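You operate a simulated robot arm through the tools that you are given. There is no shell and no other tool. Be economical: measure what you need, move in short steps, check, and stop when the job is done.

You run a simulated robot arm. Do the job below in one go: nothing can be reset, and whatever is moved stays where it is left.

JOB
Fit the red handwheel, close the valve and tighten both dripping wing screws.
Fine: the wheel goes on the square spindle, closes the valve and stays there; valve closed before the wing screws are touched; the hex nut and the spanners stay.

It is judged by the outcome, as a careful person would: the job done as asked, and still so three seconds after it is handed in. It fails if anything else is knocked over, pushed out of place, dropped, spilled or broken.

ROBOT AND FRAMES
A 6-joint arm with a two-finger parallel gripper, fixed in place. Base frame: the origin is at the foot of the arm, x ahead of it, y to its left, z up; the work surface is at about z = 0. Units: cm, degrees, N and s.
With the tool pointing down near the work surface it reaches from about 18 to 46 cm from the base axis. Its first joint turns from -70.0 to 70.0 degrees. Payload 1.9 kg.
The TCP is the grasp point between the finger pads, 2.3 cm short of the fingertips. In the tool frame z runs along the fingers and y along their closing line. Largest opening 9.4 cm; finger width 3.8, thickness 1; the body of the gripper, 5.4 by 9.6 cm, starts 3.9 cm behind the TCP.
Orientation is that of the tool frame in the base frame, as a unit quaternion [x, y, z, w]. With the fingers straight down and closing along the base's y, the tool's x points along the base's -x, its y along +y and its z along -z.

CONTROLS
- The arm moves only by the tool drive_tool. Its argument "targets" is a list of rows, each an object (a shift or turn left out is 0, a gripper value left out holds the last) with "gripper": the closure in counts, from 0 (fully open) to 255 (shut); "translation": the shift along the tool's x, y, z in units of 150 mm (1.0 is 150 mm), a list of three; "rot": the turn, a rotation vector about the tool's x, y, z in units of 180 degrees (1.0 is 180 degrees), a list of three. In form: [{"gripper": gripper, "translation": [tx, ty, tz], "rot": [ax, ay, az]}, ...]. A call has 1 to 12 rows; each row is the pose to reach, as a shift and turn from the pose commanded when the call began, along the tool's axes at that moment. A call with a number of a shift or a turn outside -1 to 1 is refused whole. A row lasts 0.2 s, in which the tool goes at most 5 cm and 8.6 degrees; a call with a longer step from one row to the next is refused whole, and so is a gripper value outside its range. Where a pose cannot be reached the arm comes as near as it can. A force on the tool above 70 N (or 10 N above the force at the start of the call, whichever is more), or a blocked arm, ends the call early, and 0.2 s more pass. Each finger travels about 10.8 cm/s and halts on what it meets, pressing with about 37 N; the grip force reading is that of the motor and also rises with nothing between the fingers. The clock runs only during rows and for 0.2 s after the last one: add rows that repeat a pose to give the fingers time. It gives the time, the measured TCP pose, the force on the tool (base axes), the opening and the grip force at its end, in the units of the frame above (readings bear some noise), with the torque about the TCP (base axes, N m) and any sound that the robot's microphone picked up.
- Cameras (640 x 400 px; columns grow to the right, rows downward): "scene" is fixed at [5.28, 33.94, 41.6]; the picture's right is [-0.50, -0.87, 0.00], its down [-0.58, 0.34, -0.74] and it looks along [0.64, -0.37, -0.68] (base axes); focal length 214 px, centre (320, 200). "wrist" rides on the gripper at [8.7, 1.6, -7.4] in the tool frame; the picture's right is [-0.18, 0.98, 0.00], its down [-0.58, -0.11, -0.81] and it looks along [-0.79, -0.15, 0.59] (tool axes); focal length 243 px, centre (320, 200). There is no depth. A picture from a camera that has moved, and an enlarged one, comes with that camera's place and axes in the base frame and with its lens. The place of the scene camera against the robot may be out by one fixed shift of up to 2.5 cm in any direction.
- get_image(camera): a new picture of that camera. It takes no simulated time.
- close_up(camera, box): a new picture of the part [left, top, right, bottom] of that camera's present view, enlarged. It takes no simulated time.
- finish_job(): hands the job in; it is judged then, once.

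Work in short steps. Places have to be worked out from the pictures, the camera data and where the tool is seen: move nearer, look again, correct. Check each grasp and each placing, and mend what went wrong. You have 120 turns and 64 pictures in all, those below and enlarged ones among them. Open the gripper and draw the arm clear of the work before you hand the job in, unless the task says otherwise; then end with one line.

The tools are called after "Emit:" as a command line: name --argument value ..., lists and objects as JSON in quotes. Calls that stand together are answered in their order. drive_tool: Moves the arm, as the interface text tells. Its arguments: {"type":"object","properties":{"targets":{"type":"array","items":{"type":"object","properties":{"gripper":{"type":"number"},"translation":{"type":"array","items":{"type":"number"}},"rot":{"type":"array","items":{"type":"number"}}}}}},"required":["targets"]} The other tools are called the same way: get_image (camera) takes a picture; close_up (camera, box) takes an enlarged picture of a part of a camera's view; finish_job () hands the job in.

At the start:

```text
clock: 0.0
position: [22.52, 16.04, 38.66]
tool_rot: [0.0, 1.0, 0.001, 0.0]
contact_force: [-0.8, 0.4, -0.5]
torque: [0.0, 0.0, -0.02]
width: 9.41
grip_force: 0.1
```

scene: 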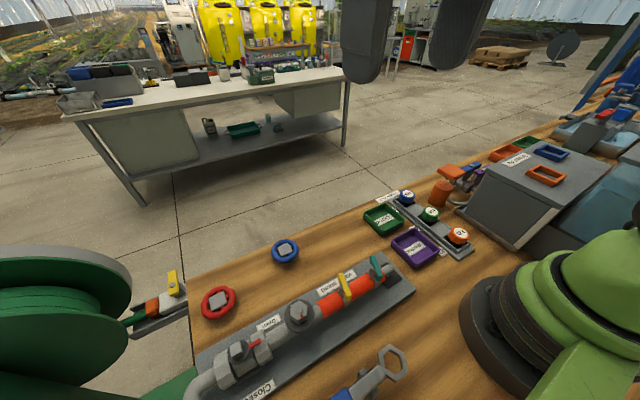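
wrist: 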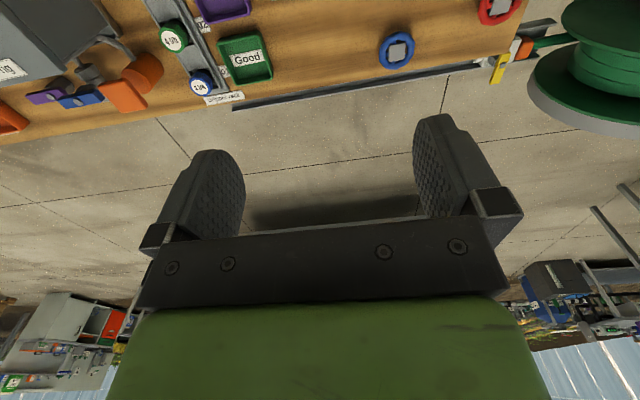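

I start with enlarged views of the valve board and the handwheels to find the parts.

Emit:
close_up --camera "scene" --box '[180, 230, 430, 400]'

Emit:
close_up --camera "scene" --box '[180, 290, 340, 400]'

```text
2.35 times, centred on (305, 315) of scene
camera zoom: at [5.28, 33.94, 41.6], right [-0.5, -0.87, 0.0], down [-0.58, 0.34, -0.74], along [0.64, -0.37, -0.68], focal length 505 px, centre (355, -71)
```

zoom: 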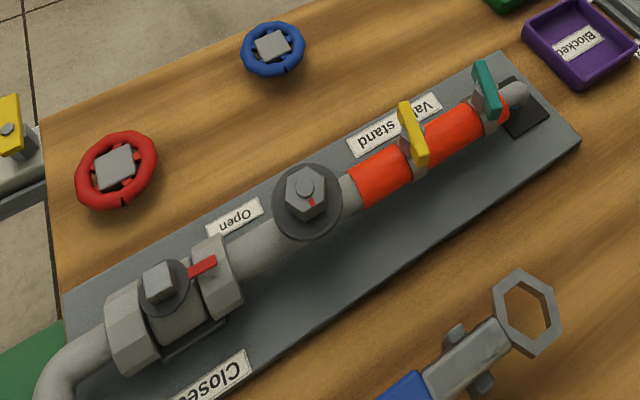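

```text
3.64 times, centred on (260, 345) of scene
camera zoom: at [5.28, 33.94, 41.6], right [-0.5, -0.87, 0.0], down [-0.58, 0.34, -0.74], along [0.64, -0.37, -0.68], focal length 780 px, centre (538, -327)
```

zoom: 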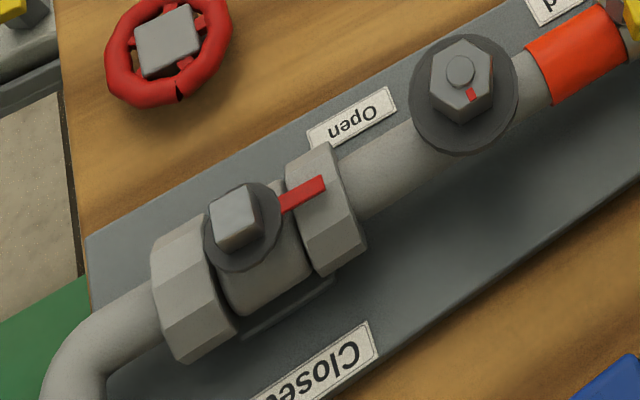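

The pipe seems to run along y at about x = 17.5, with the spindle at y ≈ 40, the hex nut at 30 and the wing screws near 22 and 16. The red wheel is near (28, 41). I'll turn the tool so the wrist camera looks along +y and get a second view.

Emit:
drive_tool --targets '[{"gripper": 0, "translation": [0.014, -0.055, 0.02], "rot": [0, 0, -0.0417]}, {"translation": [0.028, -0.11, 0.04], "rot": [0, 0, -0.0833]}, {"translation": [0.042, -0.165, 0.06], "rot": [0, 0, -0.125]}, {"translation": [0.056, -0.22, 0.08], "rot": [0, 0, -0.1667]}, {"translation": [0.07, -0.275, 0.1], "rot": [0, 0, -0.2083]}, {"translation": [0.084, -0.33, 0.12], "rot": [0, 0, -0.25]}, {"translation": [0.098, -0.385, 0.14], "rot": [0, 0, -0.2917]}, {"translation": [0.112, -0.44, 0.16], "rot": [0, 0, -0.3333]}, {"translation": [0.126, -0.495, 0.18], "rot": [0, 0, -0.375]}, {"translation": [0.14, -0.55, 0.2], "rot": [0, 0, -0.4167]}, {"translation": [0.154, -0.605, 0.22], "rot": [0, 0, -0.4583]}, {"translation": [0.168, -0.66, 0.24], "rot": [0, 0, -0.5]}]'

Emit:
get_image --camera "wrist"

```text
clock: 2.6
position: [20.16, 6.07, 35.1]
tool_rot: [0.708, -0.706, 0.0, -0.001]
contact_force: [-0.6, 0.6, 0.0]
torque: [-0.03, -0.01, -0.01]
width: 9.4
grip_force: 0.0
```

```text
59 pictures are left
camera wrist: at [18.61, -2.44, 42.53], right [-0.98, 0.18, 0.0], down [0.11, 0.58, 0.81], along [0.15, 0.79, -0.59], focal length 243 px, centre (320, 200)
```

wrist: 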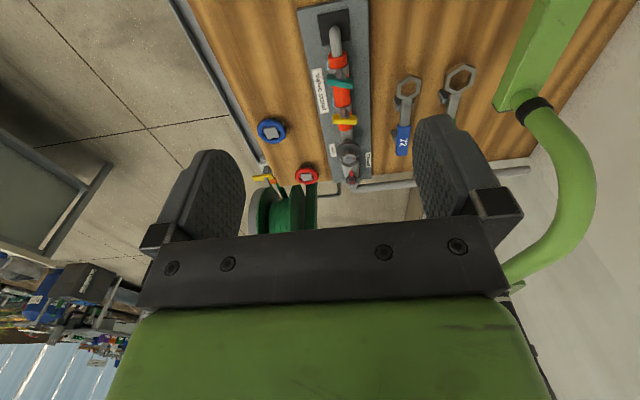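

The view along the pipe matches my layout. I'll enlarge it.

Emit:
close_up --camera "wrist" --box '[240, 0, 440, 125]'

Emit:
close_up --camera "wrist" --box '[290, 120, 402, 190]'

```text
3.20 times, centred on (340, 62) of wrist
camera zoom: at [18.61, -2.44, 42.53], right [-0.98, 0.18, 0.0], down [0.11, 0.58, 0.81], along [0.15, 0.79, -0.59], focal length 776 px, centre (256, 640)
```

zoom: 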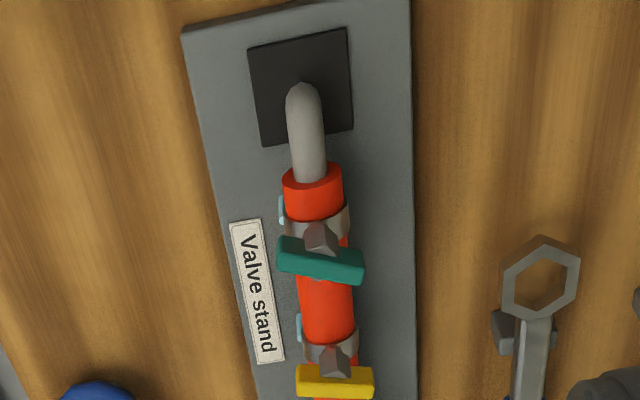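

```text
5.71 times, centred on (346, 155) of wrist
camera zoom: at [18.61, -2.44, 42.53], right [-0.98, 0.18, 0.0], down [0.11, 0.58, 0.81], along [0.15, 0.79, -0.59], focal length 1386 px, centre (171, 457)
```

zoom: 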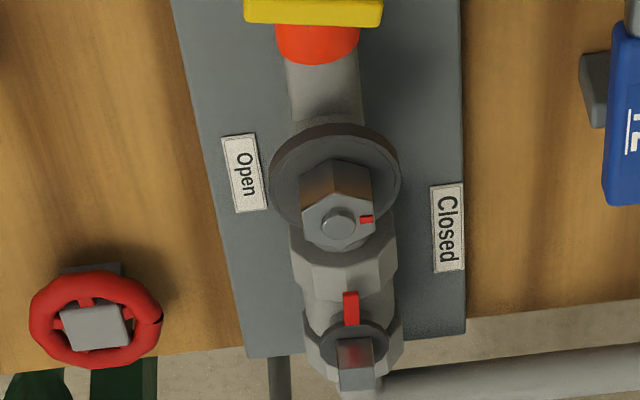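

Two rays put the spindle near (19.3, 39.5) and the red wheel near (29.5, 41). The scene camera looks about 1.4 cm off in x. I'll move in for better triangulation.

Emit:
drive_tool --targets '[{"translation": [-0.155, -0.065, 0.145]}, {"translation": [-0.31, -0.13, 0.29]}, {"translation": [-0.465, -0.195, 0.435]}, {"translation": [-0.62, -0.26, 0.58]}, {"translation": [-0.775, -0.325, 0.725]}, {"translation": [-0.93, -0.387, 0.8]}, {"translation": [-0.93, -0.387, 0.8]}]'

Emit:
get_image --camera "wrist"

```text
clock: 4.2
position: [25.81, 20.14, 23.15]
tool_rot: [0.707, -0.707, -0.001, 0.0]
contact_force: [-0.5, -0.3, -0.5]
torque: [0.01, 0.0, 0.03]
width: 9.37
grip_force: 0.1
```

```text
56 pictures are left
camera wrist: at [24.31, 11.54, 30.59], right [-0.98, 0.18, 0.0], down [0.11, 0.58, 0.81], along [0.15, 0.79, -0.59], focal length 243 px, centre (320, 200)
```

wrist: 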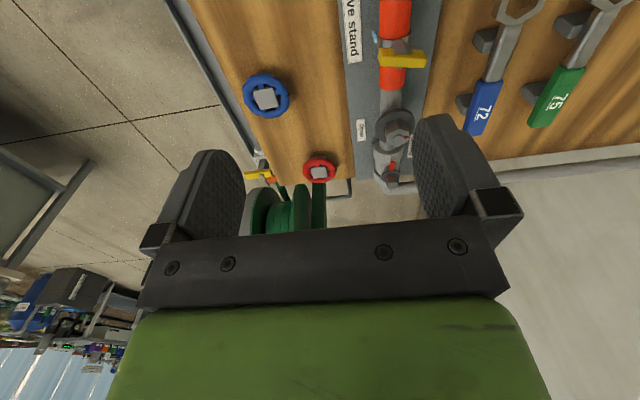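

The wheel triangulates to about (30, 40.5), z ≈ 2.5, which is close to the reach limit. I'll move closer to see how it sits.

Emit:
drive_tool --targets '[{"translation": [-0.215, -0.053, 0.118]}, {"translation": [-0.43, -0.107, 0.236]}, {"translation": [-0.645, -0.16, 0.354]}, {"translation": [-0.86, -0.213, 0.473]}, {"translation": [-0.86, -0.213, 0.473]}]'

Emit:
get_image --camera "wrist"

Emit:
close_up --camera "wrist" --box '[240, 60, 432, 180]'

```text
clock: 5.4
position: [28.87, 33.03, 16.1]
tool_rot: [-0.707, 0.708, 0.0, 0.001]
contact_force: [0.1, 0.5, 0.4]
torque: [0.0, -0.03, 0.06]
width: 9.4
grip_force: 0.0
```

```text
55 pictures are left
camera wrist: at [27.28, 24.47, 23.63], right [-0.98, 0.18, 0.0], down [0.11, 0.58, 0.81], along [0.15, 0.79, -0.59], focal length 243 px, centre (320, 200)
```

wrist: 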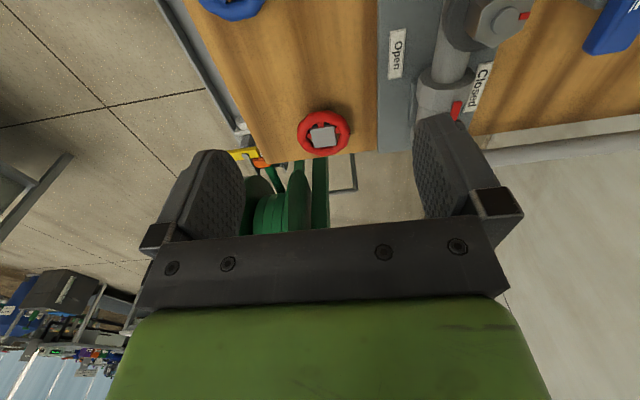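

```text
3.33 times, centred on (336, 120) of wrist
camera zoom: at [27.28, 24.47, 23.63], right [-0.98, 0.18, 0.0], down [0.11, 0.58, 0.81], along [0.15, 0.79, -0.59], focal length 809 px, centre (267, 467)
```

zoom: 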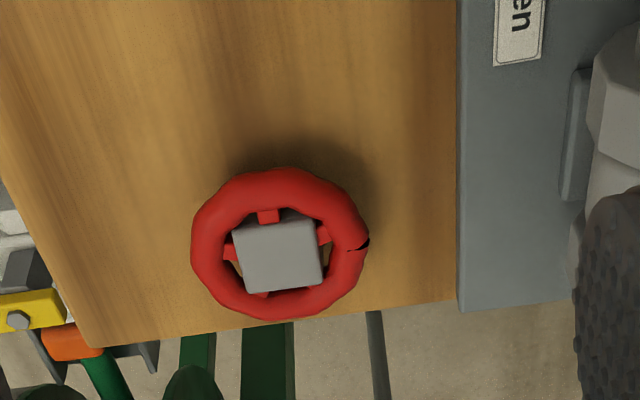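

The wheel lies flat at about (30.1, 41.6), hub boss upward and roughly square to the base axes. I'll test vertical reach above it at a safe height.

Emit:
drive_tool --targets '[{"translation": [-0.19, -0.026, 0.1]}, {"translation": [-0.38, -0.052, 0.2]}, {"translation": [-0.5667, -0.08, 0.3]}, {"translation": [-0.5667, -0.08, 0.38]}, {"translation": [-0.5667, -0.08, 0.38]}]'

Emit:
get_image --camera "wrist"

Emit:
close_up --camera "scene" --box '[150, 200, 342, 320]'

```text
clock: 6.6
position: [26.72, 37.72, 10.77]
tool_rot: [0.707, -0.707, -0.002, -0.001]
contact_force: [0.1, 0.6, -0.2]
torque: [0.02, -0.01, 0.0]
width: 9.4
grip_force: 0.0
out of reach, approached as far as the arm can: row 1, 2, 3, 4, 5
```

```text
53 pictures are left
camera wrist: at [25.2, 29.18, 18.2], right [-0.98, 0.18, 0.0], down [0.11, 0.58, 0.81], along [0.15, 0.79, -0.59], focal length 243 px, centre (320, 200)
```

wrist: 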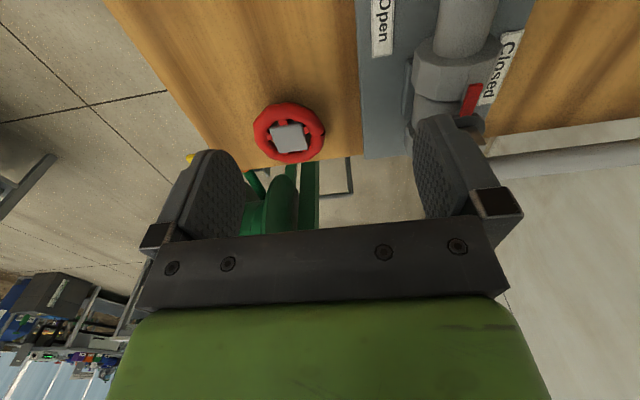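

```text
3.33 times, centred on (246, 260) of scene
camera zoom: at [5.28, 33.94, 41.6], right [-0.5, -0.87, 0.0], down [-0.58, 0.34, -0.74], along [0.64, -0.37, -0.68], focal length 715 px, centre (567, 0)
```

zoom: 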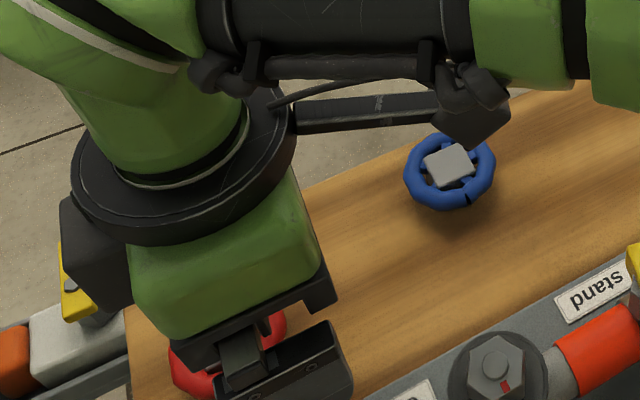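

Vertical reach ends at r ≈ 46 and the wheel is at r ≈ 51.5, so I need an outward tilt about the closing line. I'll tilt 30° here first and see how the arm responds.

Emit:
drive_tool --targets '[{"translation": [0, 0, -0.05], "rot": [0, -0.042, 0]}, {"translation": [0, 0, -0.05], "rot": [0, -0.084, 0]}, {"translation": [0, 0, -0.05], "rot": [0, -0.126, 0]}, {"translation": [0, 0, -0.05], "rot": [0, -0.167, 0]}, {"translation": [0, 0, -0.05], "rot": [0, -0.167, 0]}]'

```text
clock: 7.8
position: [32.51, 40.62, 8.23]
tool_rot: [0.683, -0.682, -0.185, -0.184]
contact_force: [-0.1, 0.6, -0.3]
torque: [0.0, 0.0, -0.03]
width: 9.41
grip_force: 0.0
out of reach, approached as far as the arm can: row 1, 2, 3, 4, 5
```

The arm reached r ≈ 52 with the tilt and was only off because the target was too high. I'll lower to about z = 6 over the wheel.

Emit:
drive_tool --targets '[{"translation": [0.078, 0, 0.148]}, {"translation": [0.155, 0, 0.295]}, {"translation": [0.155, 0, 0.295]}]'

Emit:
get_image --camera "wrist"

Emit:
close_up --camera "scene" --box '[150, 230, 310, 330]'

```text
clock: 8.6
position: [32.18, 40.17, 3.19]
tool_rot: [0.683, -0.683, -0.184, -0.184]
contact_force: [1.1, -0.1, -0.3]
torque: [-0.01, 0.04, 0.04]
width: 9.38
grip_force: 0.1
out of reach, approached as far as the arm can: row 2, 3
```

```text
51 pictures are left
camera wrist: at [30.63, 28.97, 5.38], right [-0.98, 0.16, 0.09], down [0.11, 0.1, 0.99], along [0.15, 0.98, -0.11], focal length 243 px, centre (320, 200)
```

wrist: 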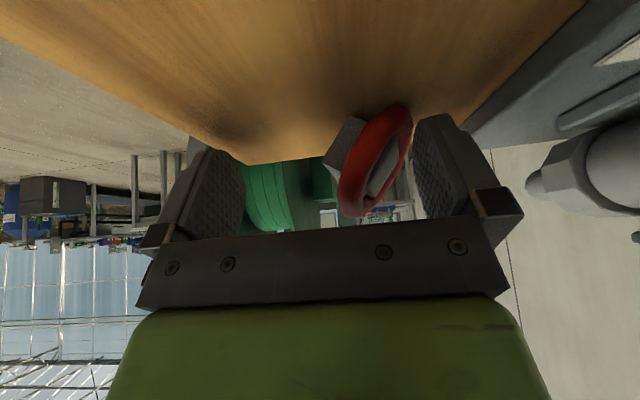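

```text
4.00 times, centred on (230, 280) of scene
camera zoom: at [5.28, 33.94, 41.6], right [-0.5, -0.87, 0.0], down [-0.58, 0.34, -0.74], along [0.64, -0.37, -0.68], focal length 858 px, centre (680, -120)
```

zoom: 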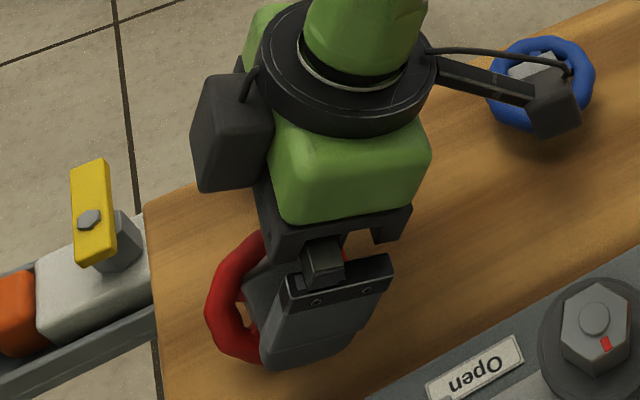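

The commanded pose had been clamped to the reached one, so the tool went lower than I planned. The −x finger is pressing the near rim and has tipped the wheel. I'll raise slowly straight up so it settles back, then look.

Emit:
drive_tool --targets '[{"translation": [-0.01, 0, -0.0173]}, {"translation": [-0.02, 0, -0.0346]}, {"translation": [-0.03, 0, -0.052]}, {"translation": [-0.04, 0, -0.069]}, {"translation": [-0.05, 0, -0.0866]}, {"translation": [-0.06, 0, -0.104]}, {"translation": [-0.075, 0, -0.13]}, {"translation": [-0.09, 0, -0.156]}, {"translation": [-0.11, 0, -0.19]}, {"translation": [-0.133, 0, -0.231]}]'

Emit:
get_image --camera "wrist"

Emit:
close_up --camera "scene" --box '[150, 230, 310, 330]'

```text
clock: 10.8
position: [32.74, 40.29, 7.14]
tool_rot: [-0.683, 0.683, 0.184, 0.184]
contact_force: [-1.1, -0.2, 0.2]
torque: [0.01, -0.01, 0.0]
width: 9.39
grip_force: 0.1
out of reach, approached as far as the arm can: row 10
```

```text
49 pictures are left
camera wrist: at [31.1, 29.21, 9.31], right [-0.98, 0.16, 0.09], down [0.11, 0.1, 0.99], along [0.15, 0.98, -0.11], focal length 243 px, centre (320, 200)
```

wrist: 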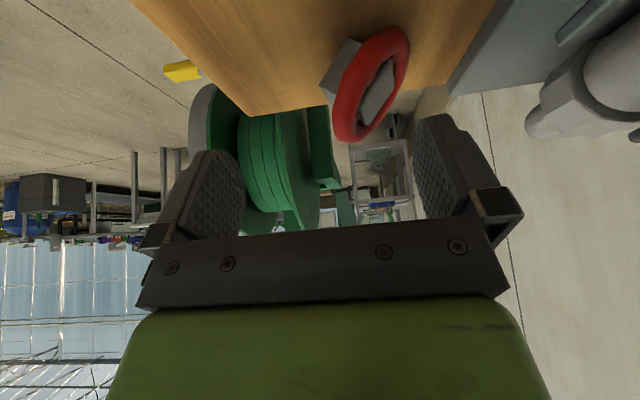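

```text
4.00 times, centred on (230, 280) of scene
camera zoom: at [5.28, 33.94, 41.6], right [-0.5, -0.87, 0.0], down [-0.58, 0.34, -0.74], along [0.64, -0.37, -0.68], focal length 858 px, centre (680, -120)
```

zoom: 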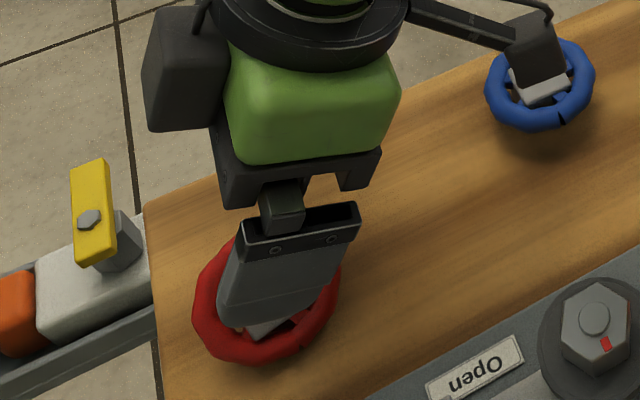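

The wheel has a long hub sleeve, with the rim about 2.7 cm up. It now lies stably tipped about 59° with its top leaning to −x, and its rim top is near (31.1, 41, 4.9). I'll use the closed fingers to push that upper rim toward +x so it rights itself, after backing off and closing.

Emit:
drive_tool --targets '[{"translation": [0.173, 0, -0.1]}, {"translation": [0.346, 0, -0.2]}, {"gripper": 255, "translation": [0.346, 0.12, -0.2]}, {"gripper": 255, "translation": [0.346, 0.25, -0.2]}, {"gripper": 255, "translation": [0.346, 0.373, -0.2]}, {"gripper": 255, "translation": [0.346, 0.373, -0.2]}]'

Emit:
get_image --camera "wrist"

```text
clock: 12.2
position: [34.27, 38.51, 6.7]
tool_rot: [0.683, -0.682, -0.185, -0.184]
contact_force: [0.5, 0.7, 0.5]
torque: [0.0, -0.03, 0.04]
width: 0.0
grip_force: 36.8
out of reach, approached as far as the arm can: row 1, 2, 3, 4, 5, 6
```

```text
47 pictures are left
camera wrist: at [32.74, 27.33, 8.76], right [-0.98, 0.16, 0.09], down [0.11, 0.1, 0.99], along [0.15, 0.98, -0.11], focal length 243 px, centre (320, 200)
```

wrist: 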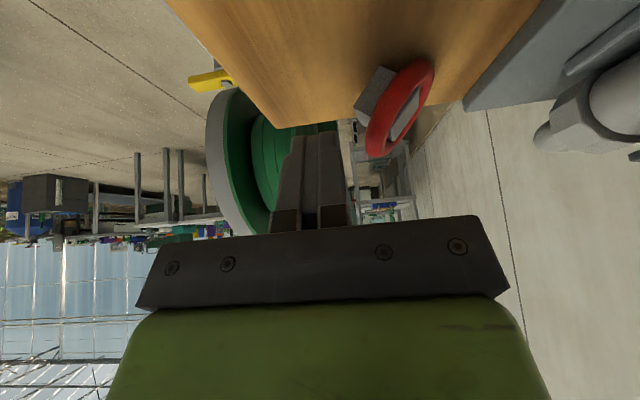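

The arm is getting stuck when tilted out of the radial plane. I'll return to vertical while retracting inward and up, then use radial-plane tilts from there.

Emit:
drive_tool --targets '[{"translation": [0.08, 0.1, -0.125], "rot": [0, 0.042, 0]}, {"translation": [0.165, 0.2, -0.25], "rot": [0, 0.084, 0]}, {"translation": [0.25, 0.3, -0.375], "rot": [0, 0.126, 0]}, {"translation": [0.33, 0.4, -0.5], "rot": [0, 0.167, 0]}, {"translation": [0.33, 0.4, -0.5], "rot": [0, 0.167, 0]}]'

Emit:
close_up --camera "scene" --box '[150, 210, 342, 330]'

```text
clock: 13.4
position: [31.6, 33.08, 10.95]
tool_rot: [0.717, -0.697, 0.005, 0.009]
contact_force: [-0.1, -0.2, -0.2]
torque: [-0.01, 0.01, 0.01]
width: 0.0
grip_force: 37.4
out of reach, approached as far as the arm can: row 1, 2, 3, 4, 5
```

```text
3.33 times, centred on (246, 270) of scene
camera zoom: at [5.28, 33.94, 41.6], right [-0.5, -0.87, 0.0], down [-0.58, 0.34, -0.74], along [0.64, -0.37, -0.68], focal length 715 px, centre (567, -33)
```

zoom: 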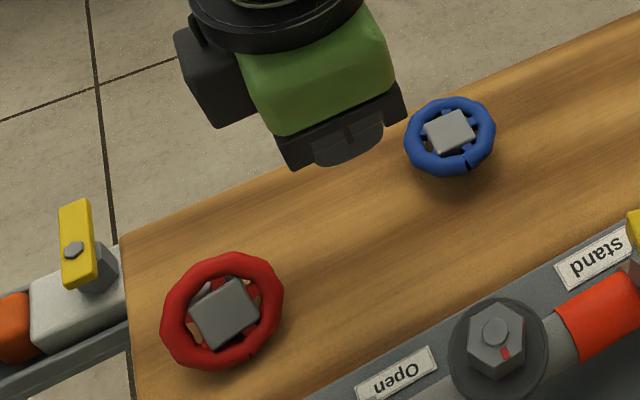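

Still at the reach boundary, so I'll check how a small inward move is followed from here, to understand the commanded pose.

Emit:
drive_tool --targets '[{"translation": [0.1, 0.1, 0]}, {"translation": [0.2, 0.2, 0]}, {"translation": [0.2, 0.2, 0]}]'

```text
clock: 14.2
position: [31.7, 33.39, 10.88]
tool_rot: [0.707, -0.707, 0.0, 0.0]
contact_force: [-0.6, -1.0, -0.5]
torque: [-0.02, -0.01, 0.03]
width: 0.01
grip_force: 37.1
out of reach, approached as far as the arm can: row 1, 2, 3
```

Emit:
drive_tool --targets '[{"translation": [0.2, 0.2, 0]}, {"translation": [0.4, 0.4, 0]}, {"translation": [0.6, 0.6, 0]}, {"translation": [0.6, 0.6, 0]}]'

```text
clock: 15.2
position: [31.9, 33.38, 10.85]
tool_rot: [-0.707, 0.707, 0.001, 0.0]
contact_force: [-0.6, 0.7, -0.8]
torque: [0.0, 0.0, 0.0]
width: 0.0
grip_force: 37.1
out of reach, approached as far as the arm can: row 1, 2, 3, 4
```

Not moving inward. I'll try a straight upward move to break the stretched-elbow condition.

Emit:
drive_tool --targets '[{"translation": [0, 0, -0.2]}, {"translation": [0, 0, -0.4]}, {"translation": [0.2, 0.2, -0.6]}, {"translation": [0.4, 0.4, -0.8]}, {"translation": [0.4, 0.4, -0.8]}]'

Emit:
get_image --camera "scene"

```text
refused: row 3 steps farther than a row can; nothing moved
```

```text
45 pictures are left
```

scene: 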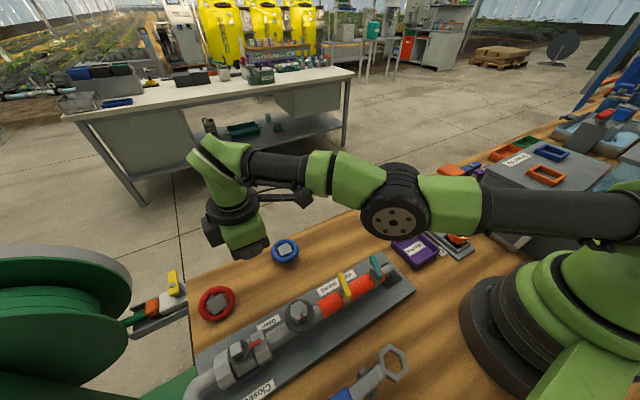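

Emit:
drive_tool --targets '[{"translation": [0, 0, -0.25]}, {"translation": [0, 0, -0.5]}, {"translation": [0.15, 0.15, -0.7]}, {"translation": [0.3, 0.3, -0.9]}, {"translation": [0.3, 0.3, -0.9]}]'

```text
clock: 16.4
position: [27.7, 28.35, 24.8]
tool_rot: [-0.707, 0.707, 0.001, 0.002]
contact_force: [0.1, -0.2, 0.7]
torque: [0.01, 0.02, 0.0]
width: 0.0
grip_force: 37.1
out of reach, approached as far as the arm can: row 2
```

Unstuck. Over-reaching had locked the elbow, so I'll stay inside the workspace. I turn 20° in yaw and drop to (24, 33, 14), then tilt about 35° nearly radially.

Emit:
drive_tool --targets '[{"translation": [-0.08, 0.062, 0.18], "rot": [0, 0, 0.028]}, {"translation": [-0.16, 0.124, 0.36], "rot": [0, 0, 0.056]}, {"translation": [-0.235, 0.186, 0.54], "rot": [0, 0, 0.084]}, {"translation": [-0.31, 0.247, 0.72], "rot": [0, 0, 0.111]}, {"translation": [-0.31, 0.247, 0.72], "rot": [0, 0, 0.111]}]'

Emit:
drive_tool --targets '[{"rot": [0, -0.04, 0]}, {"rot": [0, -0.08, 0]}, {"rot": [0, -0.12, 0]}, {"rot": [0, -0.16, 0]}, {"rot": [0, -0.194, 0]}, {"rot": [0, -0.194, 0]}]'

Emit:
get_image --camera "wrist"

```text
clock: 17.6
position: [23.86, 32.96, 13.62]
tool_rot: [-0.572, 0.82, 0.001, 0.001]
contact_force: [-0.3, 0.3, -0.6]
torque: [-0.04, 0.01, -0.01]
width: 0.0
grip_force: 37.0
```

```text
clock: 19.0
position: [23.89, 32.93, 13.96]
tool_rot: [-0.547, 0.781, 0.173, 0.246]
contact_force: [-0.2, -0.8, -0.8]
torque: [0.01, 0.02, 0.0]
width: 0.01
grip_force: 37.6
out of reach, approached as far as the arm can: row 5
```

```text
44 pictures are left
camera wrist: at [18.51, 22.98, 15.11], right [-0.87, 0.48, 0.11], down [0.11, -0.02, 0.99], along [0.48, 0.88, -0.03], focal length 243 px, centre (320, 200)
```

wrist: 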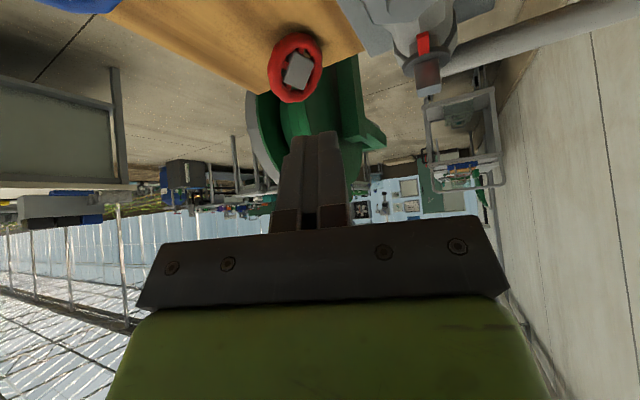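

The wheel confirms at about (29.5, 41.4), with rim top ≈ 5 cm. I'll move the closed fingers to its −x side at (26.8, 40.6), z = 8, still above everything there.

Emit:
drive_tool --targets '[{"translation": [-0.055, -0.002, 0.16]}, {"translation": [-0.11, -0.0035, 0.32]}, {"translation": [-0.165, -0.005, 0.48]}, {"translation": [-0.221, -0.007, 0.639]}, {"translation": [-0.221, -0.007, 0.639]}]'

Emit:
get_image --camera "wrist"

Emit:
close_up --camera "scene" --box '[150, 250, 310, 350]'

```text
clock: 20.0
position: [26.94, 40.4, 9.24]
tool_rot: [-0.547, 0.778, 0.177, 0.255]
contact_force: [1.6, 1.5, 3.1]
torque: [-0.39, 0.25, 0.01]
width: 0.0
grip_force: 37.3
stopped in row 4: the force on the tool passed its limit at 116 N (the readings are from after the stop); the commanded pose is now the measured one
```

```text
43 pictures are left
camera wrist: at [21.57, 30.41, 10.11], right [-0.87, 0.47, 0.1], down [0.1, -0.04, 0.99], along [0.48, 0.88, -0.01], focal length 243 px, centre (320, 200)
```

wrist: 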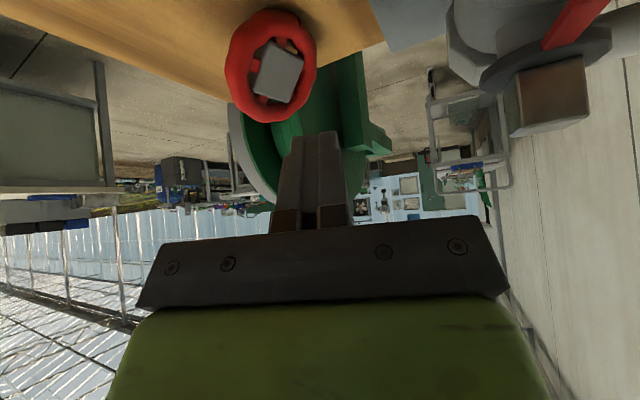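

```text
4.00 times, centred on (230, 300) of scene
camera zoom: at [5.28, 33.94, 41.6], right [-0.5, -0.87, 0.0], down [-0.58, 0.34, -0.74], along [0.64, -0.37, -0.68], focal length 858 px, centre (680, -200)
```

zoom: 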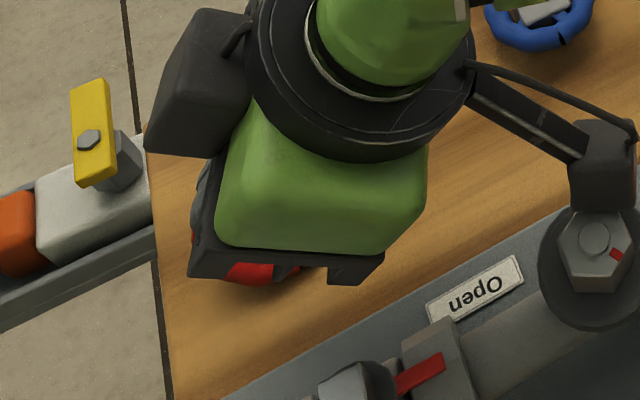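

The wrist camera's body has hit the hex-nut fitting on the pipe. I'll lift straight up off it and check the nut.

Emit:
drive_tool --targets '[{"translation": [-0.05, 0, -0.073]}, {"translation": [-0.1, 0, -0.146]}, {"translation": [-0.152, -0.05, -0.219]}, {"translation": [-0.152, -0.15, -0.219]}, {"translation": [-0.152, -0.25, -0.219]}]'

Emit:
close_up --camera "scene" --box '[230, 260, 390, 360]'

```text
clock: 21.2
position: [30.33, 39.01, 13.16]
tool_rot: [-0.547, 0.778, 0.176, 0.254]
contact_force: [0.2, 0.4, 1.0]
torque: [0.01, -0.02, -0.01]
width: 0.0
grip_force: 36.9
```

```text
4.00 times, centred on (310, 310) of scene
camera zoom: at [5.28, 33.94, 41.6], right [-0.5, -0.87, 0.0], down [-0.58, 0.34, -0.74], along [0.64, -0.37, -0.68], focal length 858 px, centre (360, -240)
```

zoom: 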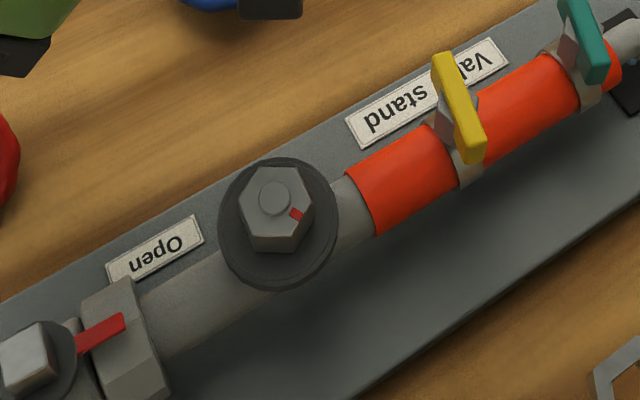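

The camera knock turned the nut about 25° counter-clockwise: its red mark went from pointing −x to about −154°. I'll set that back later by gripping its flats. First I yaw so the camera stays clear of the pipe and fix the wheel.

Emit:
drive_tool --targets '[{"rot": [-0.0245, 0, -0.0337]}, {"rot": [-0.049, 0, -0.0674]}, {"rot": [-0.049, 0, -0.0674]}]'

```text
clock: 22.0
position: [30.25, 39.02, 13.2]
tool_rot: [-0.645, 0.699, 0.208, 0.229]
contact_force: [-0.3, 0.1, -0.2]
torque: [-0.01, -0.01, 0.02]
width: 0.02
grip_force: 37.1
```

Oriented at azimuth 85° with a 36° tilt. I'll move over to the −x side of the wheel and come down to z ≈ 8.5.

Emit:
drive_tool --targets '[{"translation": [0, 0.185, 0.0]}, {"translation": [0.04, 0.185, 0.1]}, {"translation": [0.08, 0.185, 0.2]}, {"translation": [0.121, 0.185, 0.298]}, {"translation": [0.121, 0.185, 0.298]}]'

Emit:
get_image --camera "wrist"

Emit:
close_up --camera "scene" --box '[150, 250, 310, 350]'

```text
clock: 23.2
position: [27.74, 40.67, 8.15]
tool_rot: [-0.644, 0.7, 0.207, 0.228]
contact_force: [-0.8, -0.2, 0.1]
torque: [0.02, -0.01, -0.01]
width: 0.0
grip_force: 36.8
```

```text
40 pictures are left
camera wrist: at [25.14, 29.58, 9.15], right [-0.97, 0.23, 0.1], down [0.1, -0.01, 0.99], along [0.23, 0.97, -0.01], focal length 243 px, centre (320, 200)
```

wrist: 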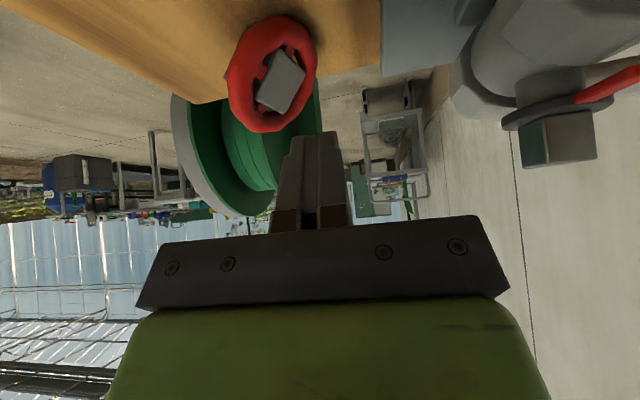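

```text
4.00 times, centred on (230, 300) of scene
camera zoom: at [5.28, 33.94, 41.6], right [-0.5, -0.87, 0.0], down [-0.58, 0.34, -0.74], along [0.64, -0.37, -0.68], focal length 858 px, centre (680, -200)
```

zoom: 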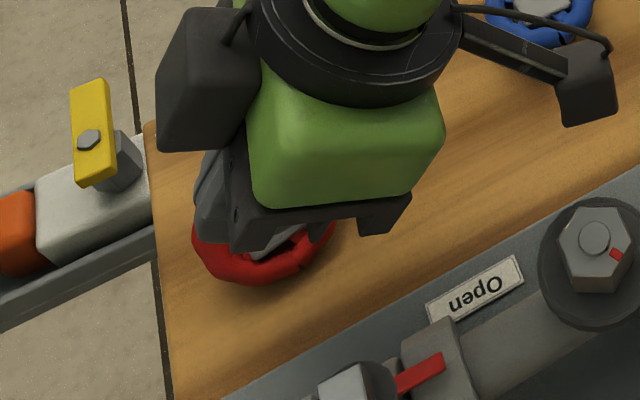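

The wheel is unchanged at (29.7, 41.0). I'll lower 1.5 cm and push slowly toward +x at the rim top.

Emit:
drive_tool --targets '[{"translation": [0.03, 0, 0.04]}, {"translation": [0.059, 0, 0.081]}, {"translation": [0.059, -0.05, 0.081]}, {"translation": [0.059, -0.09, 0.081]}, {"translation": [0.059, -0.13, 0.081]}, {"translation": [0.059, -0.16, 0.081]}, {"translation": [0.059, -0.19, 0.081]}, {"translation": [0.059, -0.22, 0.081]}]'

Emit:
get_image --camera "wrist"

```text
clock: 25.0
position: [31.04, 40.12, 7.07]
tool_rot: [-0.644, 0.7, 0.207, 0.228]
contact_force: [0.0, 0.1, -0.1]
torque: [0.0, 0.0, 0.02]
width: 0.0
grip_force: 37.3
```

```text
38 pictures are left
camera wrist: at [28.46, 29.03, 8.01], right [-0.97, 0.23, 0.11], down [0.11, -0.01, 0.99], along [0.23, 0.97, -0.01], focal length 243 px, centre (320, 200)
```

wrist: 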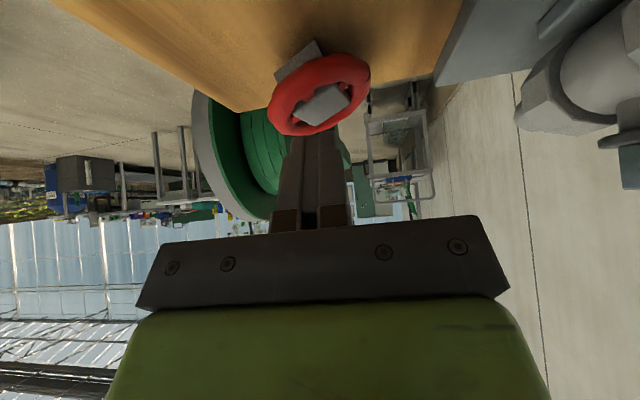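

It is rotating upright, at about 30–35° of tilt now. I'll keep pushing gently.

Emit:
drive_tool --targets '[{"translation": [0, -0.025, 0.01]}, {"translation": [0, -0.05, 0.02]}, {"translation": [0, -0.075, 0.02]}, {"translation": [0, -0.1, 0.02]}]'

Emit:
get_image --camera "wrist"

```text
clock: 26.0
position: [32.54, 40.41, 6.72]
tool_rot: [-0.644, 0.7, 0.207, 0.228]
contact_force: [1.3, -0.1, -0.2]
torque: [0.0, 0.01, 0.07]
width: 0.0
grip_force: 36.6
```

```text
37 pictures are left
camera wrist: at [29.98, 29.22, 7.63], right [-0.97, 0.23, 0.11], down [0.11, -0.01, 0.99], along [0.23, 0.97, -0.01], focal length 243 px, centre (320, 200)
```

wrist: 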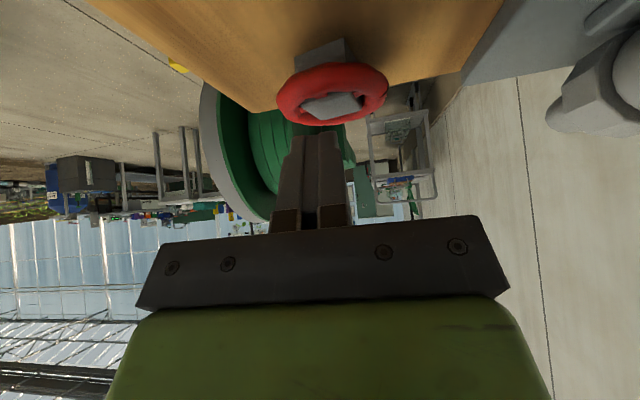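

The wheel is back upright on its hub, near (31.5, 40.3). I'll lift off, open the fingers and look again.

Emit:
drive_tool --targets '[{"translation": [-0.05, 0, -0.07]}, {"translation": [-0.12, 0, -0.17]}, {"translation": [-0.196, 0, -0.27]}, {"gripper": 60, "translation": [-0.196, 0, -0.27]}, {"gripper": 60, "translation": [-0.196, 0, -0.27]}]'

Emit:
get_image --camera "wrist"

Emit:
close_up --camera "scene" --box '[150, 250, 310, 350]'

```text
clock: 27.2
position: [32.64, 40.27, 11.74]
tool_rot: [-0.644, 0.7, 0.207, 0.227]
contact_force: [0.1, -0.7, -0.7]
torque: [0.01, 0.0, 0.01]
width: 7.2
grip_force: 0.0
```

```text
36 pictures are left
camera wrist: at [30.07, 29.12, 12.62], right [-0.97, 0.23, 0.1], down [0.11, -0.01, 0.99], along [0.23, 0.97, -0.01], focal length 243 px, centre (320, 200)
```

wrist: 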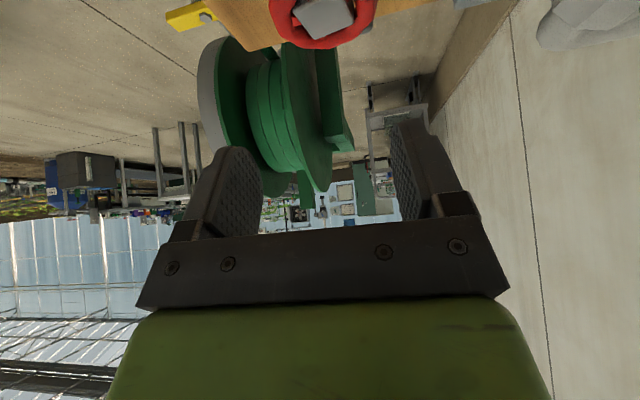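

```text
4.00 times, centred on (230, 300) of scene
camera zoom: at [5.28, 33.94, 41.6], right [-0.5, -0.87, 0.0], down [-0.58, 0.34, -0.74], along [0.64, -0.37, -0.68], focal length 858 px, centre (680, -200)
```

zoom: 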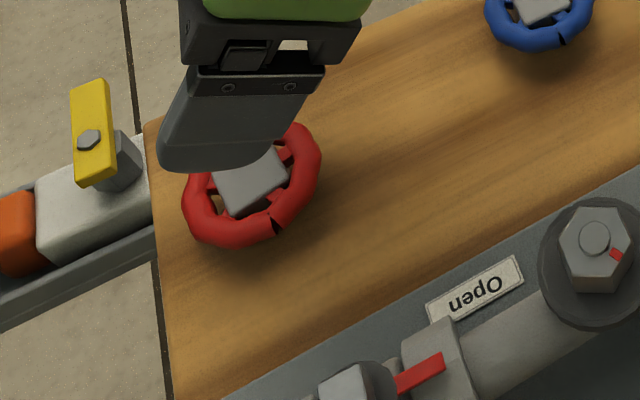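

The wheel stands upright at about (31.5, 40.6). I now yaw −33° so the tilt is radial, which puts the camera at about (24.5, 32), z ≈ 12, clear of the pipe.

Emit:
drive_tool --targets '[{"rot": [0.0216, 0, 0.0296]}, {"rot": [0.0432, 0, 0.0592]}, {"rot": [0.0648, 0, 0.0888]}, {"rot": [0.0864, 0, 0.1184]}, {"rot": [0.108, 0, 0.148]}, {"rot": [0.108, 0, 0.148]}]'

Emit:
get_image --camera "wrist"

```text
clock: 28.6
position: [32.45, 40.25, 11.74]
tool_rot: [-0.419, 0.854, 0.133, 0.28]
contact_force: [-0.6, 0.5, -0.4]
torque: [0.03, 0.01, 0.03]
width: 7.18
grip_force: 0.0
```

```text
34 pictures are left
camera wrist: at [24.3, 32.38, 12.65], right [-0.69, 0.72, 0.1], down [0.08, -0.07, 0.99], along [0.72, 0.69, -0.01], focal length 243 px, centre (320, 200)
```

wrist: 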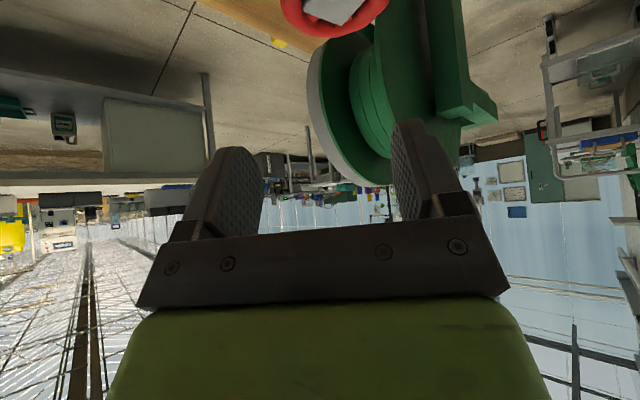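

The two sightings disagree by about a centimetre. I'll yaw to azimuth 72° so the camera clears the pipe, back off and go low, and look at the wheel between the open fingers before advancing.

Emit:
drive_tool --targets '[{"gripper": 0, "translation": [0.1, -0.017, -0.074], "rot": [-0.0223, 0, -0.0308]}, {"translation": [0.2, -0.035, -0.148], "rot": [-0.0447, 0, -0.0615]}, {"translation": [0.305, -0.052, -0.222], "rot": [-0.067, 0, -0.0923]}, {"translation": [0.39, -0.052, -0.1], "rot": [-0.067, 0, -0.0923]}, {"translation": [0.48, -0.052, 0.02], "rot": [-0.067, 0, -0.0923]}, {"translation": [0.571, -0.052, 0.142], "rot": [-0.067, 0, -0.0923]}, {"translation": [0.571, -0.052, 0.142], "rot": [-0.067, 0, -0.0923]}]'

Emit:
get_image --camera "wrist"

```text
clock: 30.2
position: [29.74, 35.2, 4.8]
tool_rot: [-0.565, 0.765, 0.181, 0.25]
contact_force: [-0.8, -0.3, 0.1]
torque: [-0.02, 0.01, 0.02]
width: 9.41
grip_force: 0.0
```

```text
33 pictures are left
camera wrist: at [24.86, 24.94, 5.82], right [-0.89, 0.43, 0.1], down [0.1, -0.03, 0.99], along [0.44, 0.9, -0.01], focal length 243 px, centre (320, 200)
```

wrist: 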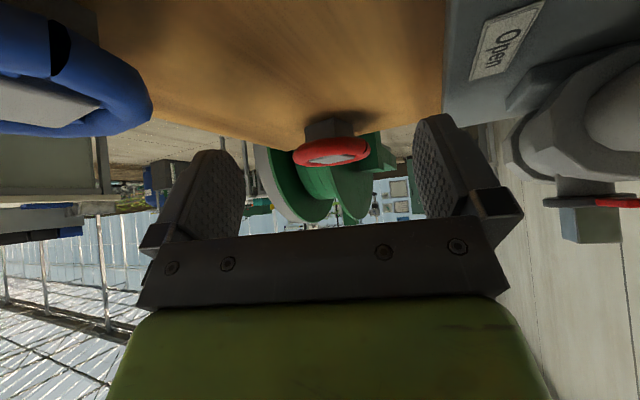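

Clear view. The wheel stands at about (32.0, 41.9) with its rim at z ≈ 2.1, centred between the fingers. I advance around it to z ≈ 3.4.

Emit:
drive_tool --targets '[{"translation": [-0.1, -0.004, 0.08]}, {"translation": [-0.2, -0.008, 0.16]}, {"translation": [-0.28, -0.011, 0.25]}, {"translation": [-0.321, -0.013, 0.348]}, {"translation": [-0.321, -0.013, 0.348]}]'

Emit:
get_image --camera "wrist"

```text
clock: 31.4
position: [31.83, 41.88, 3.61]
tool_rot: [-0.565, 0.765, 0.182, 0.25]
contact_force: [-0.6, 0.9, -0.2]
torque: [0.04, -0.01, 0.01]
width: 9.4
grip_force: 0.0
```

```text
32 pictures are left
camera wrist: at [27.0, 31.51, 4.56], right [-0.89, 0.43, 0.1], down [0.1, -0.03, 0.99], along [0.44, 0.9, -0.01], focal length 243 px, centre (320, 200)
```

wrist: 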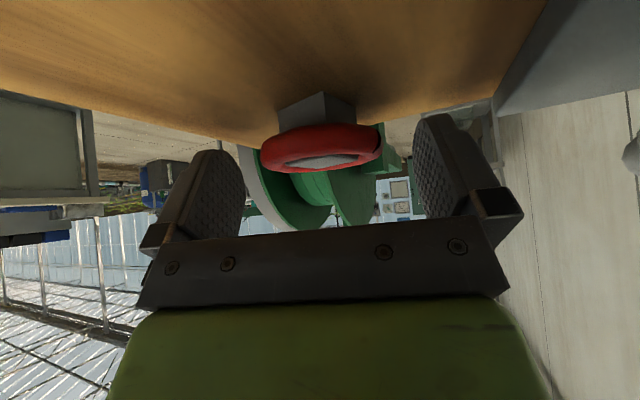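

Centred, with the rim at z ≈ 2.0. I close on the rim.

Emit:
drive_tool --targets '[{"gripper": 255}, {"gripper": 255}, {"gripper": 255}, {"gripper": 255}]'

Emit:
get_image --camera "wrist"

```text
clock: 32.4
position: [31.88, 41.84, 3.58]
tool_rot: [-0.564, 0.766, 0.181, 0.25]
contact_force: [-0.6, 0.2, 0.3]
torque: [0.02, 0.01, 0.03]
width: 5.71
grip_force: 37.3
```

```text
31 pictures are left
camera wrist: at [27.01, 31.5, 4.56], right [-0.89, 0.43, 0.1], down [0.1, -0.03, 0.99], along [0.44, 0.9, -0.01], focal length 243 px, centre (320, 200)
```

wrist: 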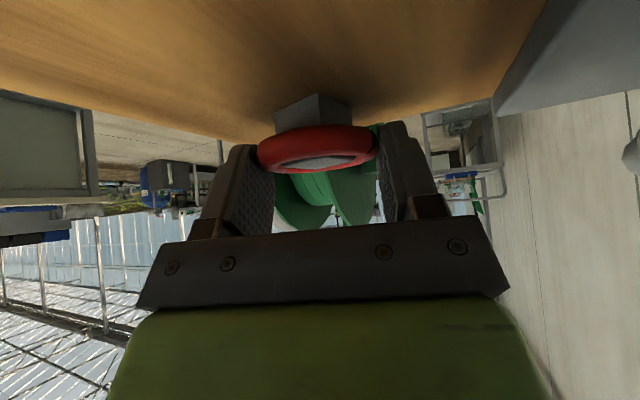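

Gripped at 5.71 cm. I lift 2 cm and carry it inward to about (29, 33.5), still level.

Emit:
drive_tool --targets '[{"translation": [-0.039, 0, -0.054]}, {"translation": [-0.078, 0, -0.108]}, {"translation": [0.04, 0.004, -0.194]}, {"translation": [0.16, 0.008, -0.28]}, {"translation": [0.28, 0.012, -0.366]}, {"translation": [0.397, 0.017, -0.453]}, {"translation": [0.397, 0.017, -0.453]}]'

Emit:
get_image --camera "wrist"

```text
clock: 34.0
position: [28.94, 33.49, 5.67]
tool_rot: [-0.564, 0.766, 0.181, 0.25]
contact_force: [0.1, -0.1, -0.5]
torque: [0.02, 0.01, -0.02]
width: 0.0
grip_force: 37.1
```

```text
30 pictures are left
camera wrist: at [24.13, 23.19, 6.74], right [-0.89, 0.43, 0.1], down [0.1, -0.03, 0.99], along [0.44, 0.9, -0.01], focal length 243 px, centre (320, 200)
```

wrist: 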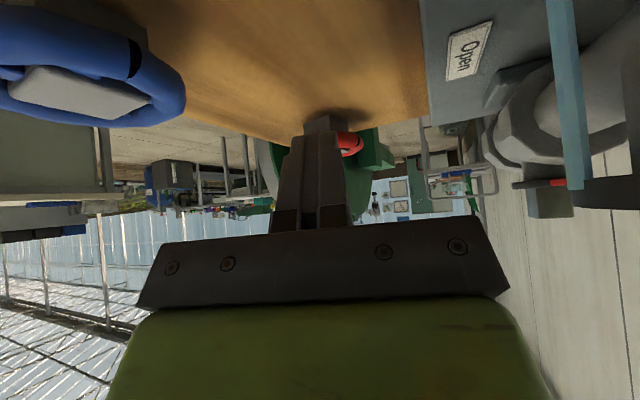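

The wheel slipped out. The fingers closed fully and it stayed behind. I'll check how it stands now.

Emit:
close_up --camera "scene" --box '[150, 230, 310, 330]'

```text
4.00 times, centred on (230, 280) of scene
camera zoom: at [5.28, 33.94, 41.6], right [-0.5, -0.87, 0.0], down [-0.58, 0.34, -0.74], along [0.64, -0.37, -0.68], focal length 858 px, centre (680, -120)
```

zoom: 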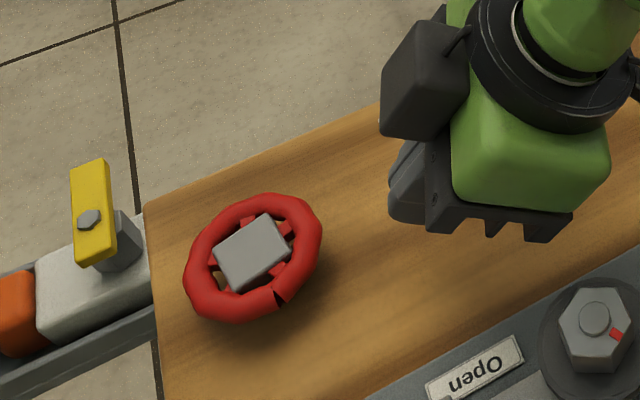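

The wheel is still upright in almost the same place. I'll reopen, return to a near standoff, measure again and grip lower so the rim sits well inside the pads.

Emit:
drive_tool --targets '[{"gripper": 0}, {"gripper": 0}, {"translation": [-0.08, -0.008, 0.1]}, {"translation": [-0.16, -0.016, 0.21]}, {"translation": [-0.251, -0.023, 0.32]}, {"translation": [-0.251, -0.023, 0.32]}]'

Emit:
get_image --camera "wrist"

```text
clock: 35.4
position: [31.11, 38.87, 3.91]
tool_rot: [-0.564, 0.766, 0.18, 0.25]
contact_force: [-0.2, -0.4, -0.1]
torque: [-0.01, 0.01, 0.01]
width: 9.39
grip_force: 0.1
```

```text
28 pictures are left
camera wrist: at [26.29, 28.68, 4.9], right [-0.89, 0.43, 0.1], down [0.1, -0.03, 0.99], along [0.44, 0.9, -0.01], focal length 243 px, centre (320, 200)
```

wrist: 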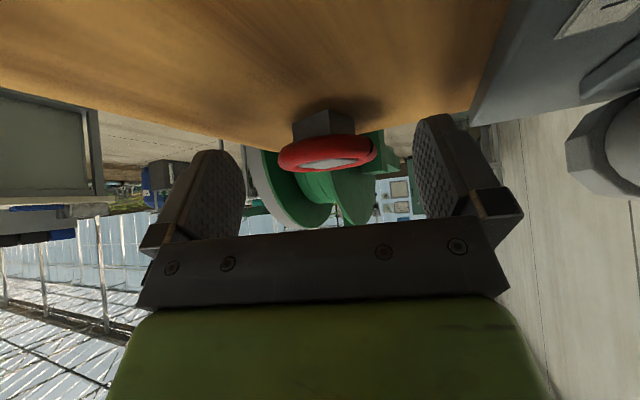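

The wheel is at (32.05, 42.0), rim z ≈ 2.0. I move in lower, to z ≈ 3.0, and close.

Emit:
drive_tool --targets '[{"translation": [-0.07, 0.001, 0.05]}, {"translation": [-0.11, 0.002, 0.11]}, {"translation": [-0.124, 0.002, 0.165]}, {"translation": [-0.124, 0.002, 0.165]}, {"gripper": 255, "translation": [-0.124, 0.002, 0.165]}, {"gripper": 255, "translation": [-0.124, 0.002, 0.165]}, {"gripper": 255, "translation": [-0.124, 0.002, 0.165]}, {"gripper": 255, "translation": [-0.124, 0.002, 0.165]}]'

Emit:
drive_tool --targets '[{"translation": [-0.008, 0, -0.011]}, {"translation": [-0.016, 0, -0.022]}, {"translation": [-0.024, 0, -0.033]}, {"translation": [-0.032, 0, -0.044]}, {"translation": [-0.04, 0, -0.055]}, {"translation": [-0.05, 0, -0.07]}]'

Emit:
get_image --camera "wrist"

```text
clock: 37.2
position: [31.93, 41.97, 3.11]
tool_rot: [-0.564, 0.766, 0.181, 0.25]
contact_force: [0.4, 1.9, 6.3]
torque: [0.16, 0.21, -0.07]
width: 5.74
grip_force: 37.0
```

```text
clock: 38.6
position: [31.88, 41.85, 4.28]
tool_rot: [-0.565, 0.765, 0.181, 0.25]
contact_force: [1.0, 0.0, -0.6]
torque: [-0.01, 0.0, 0.02]
width: 5.71
grip_force: 36.7
```

```text
27 pictures are left
camera wrist: at [27.11, 31.54, 5.22], right [-0.89, 0.43, 0.1], down [0.1, -0.03, 0.99], along [0.44, 0.9, -0.01], focal length 243 px, centre (320, 200)
```

wrist: 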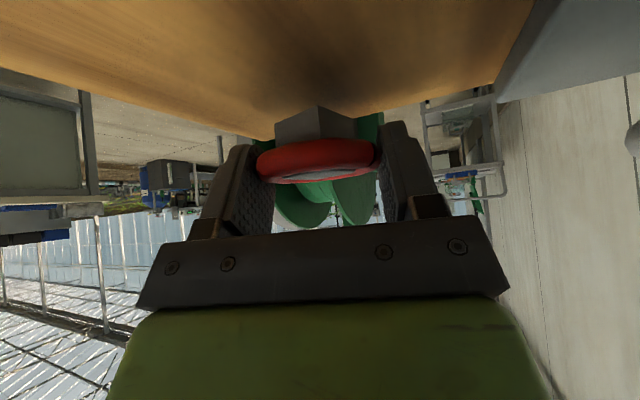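

It's lifted and holding. I carry it slowly inward.

Emit:
drive_tool --targets '[{"translation": [0.02, 0.001, -0.015]}, {"translation": [0.055, 0.002, -0.04]}, {"translation": [0.1, 0.004, -0.073]}, {"translation": [0.145, 0.005, -0.105]}, {"translation": [0.19, 0.007, -0.138]}, {"translation": [0.235, 0.008, -0.171]}, {"translation": [0.28, 0.01, -0.203]}, {"translation": [0.325, 0.012, -0.236]}, {"translation": [0.37, 0.013, -0.269]}, {"translation": [0.415, 0.015, -0.302]}, {"translation": [0.45, 0.016, -0.327]}, {"translation": [0.475, 0.017, -0.345]}]'

Emit:
get_image --camera "wrist"

```text
clock: 41.2
position: [29.05, 33.6, 4.28]
tool_rot: [-0.564, 0.766, 0.182, 0.25]
contact_force: [0.0, -0.4, -1.2]
torque: [-0.01, -0.02, -0.02]
width: 5.72
grip_force: 37.3
```

```text
26 pictures are left
camera wrist: at [24.19, 23.29, 5.19], right [-0.89, 0.43, 0.1], down [0.1, -0.03, 0.99], along [0.44, 0.9, -0.01], focal length 243 px, centre (320, 200)
```

wrist: 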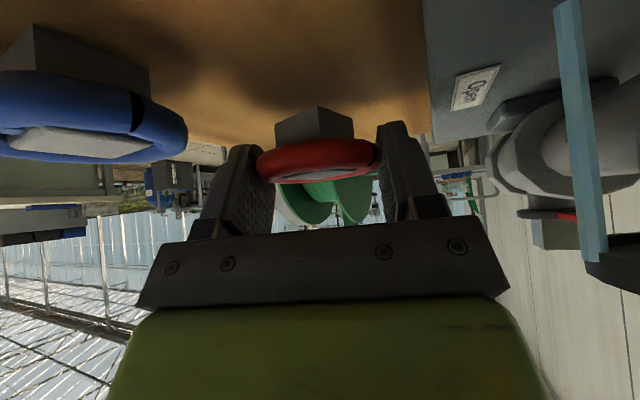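

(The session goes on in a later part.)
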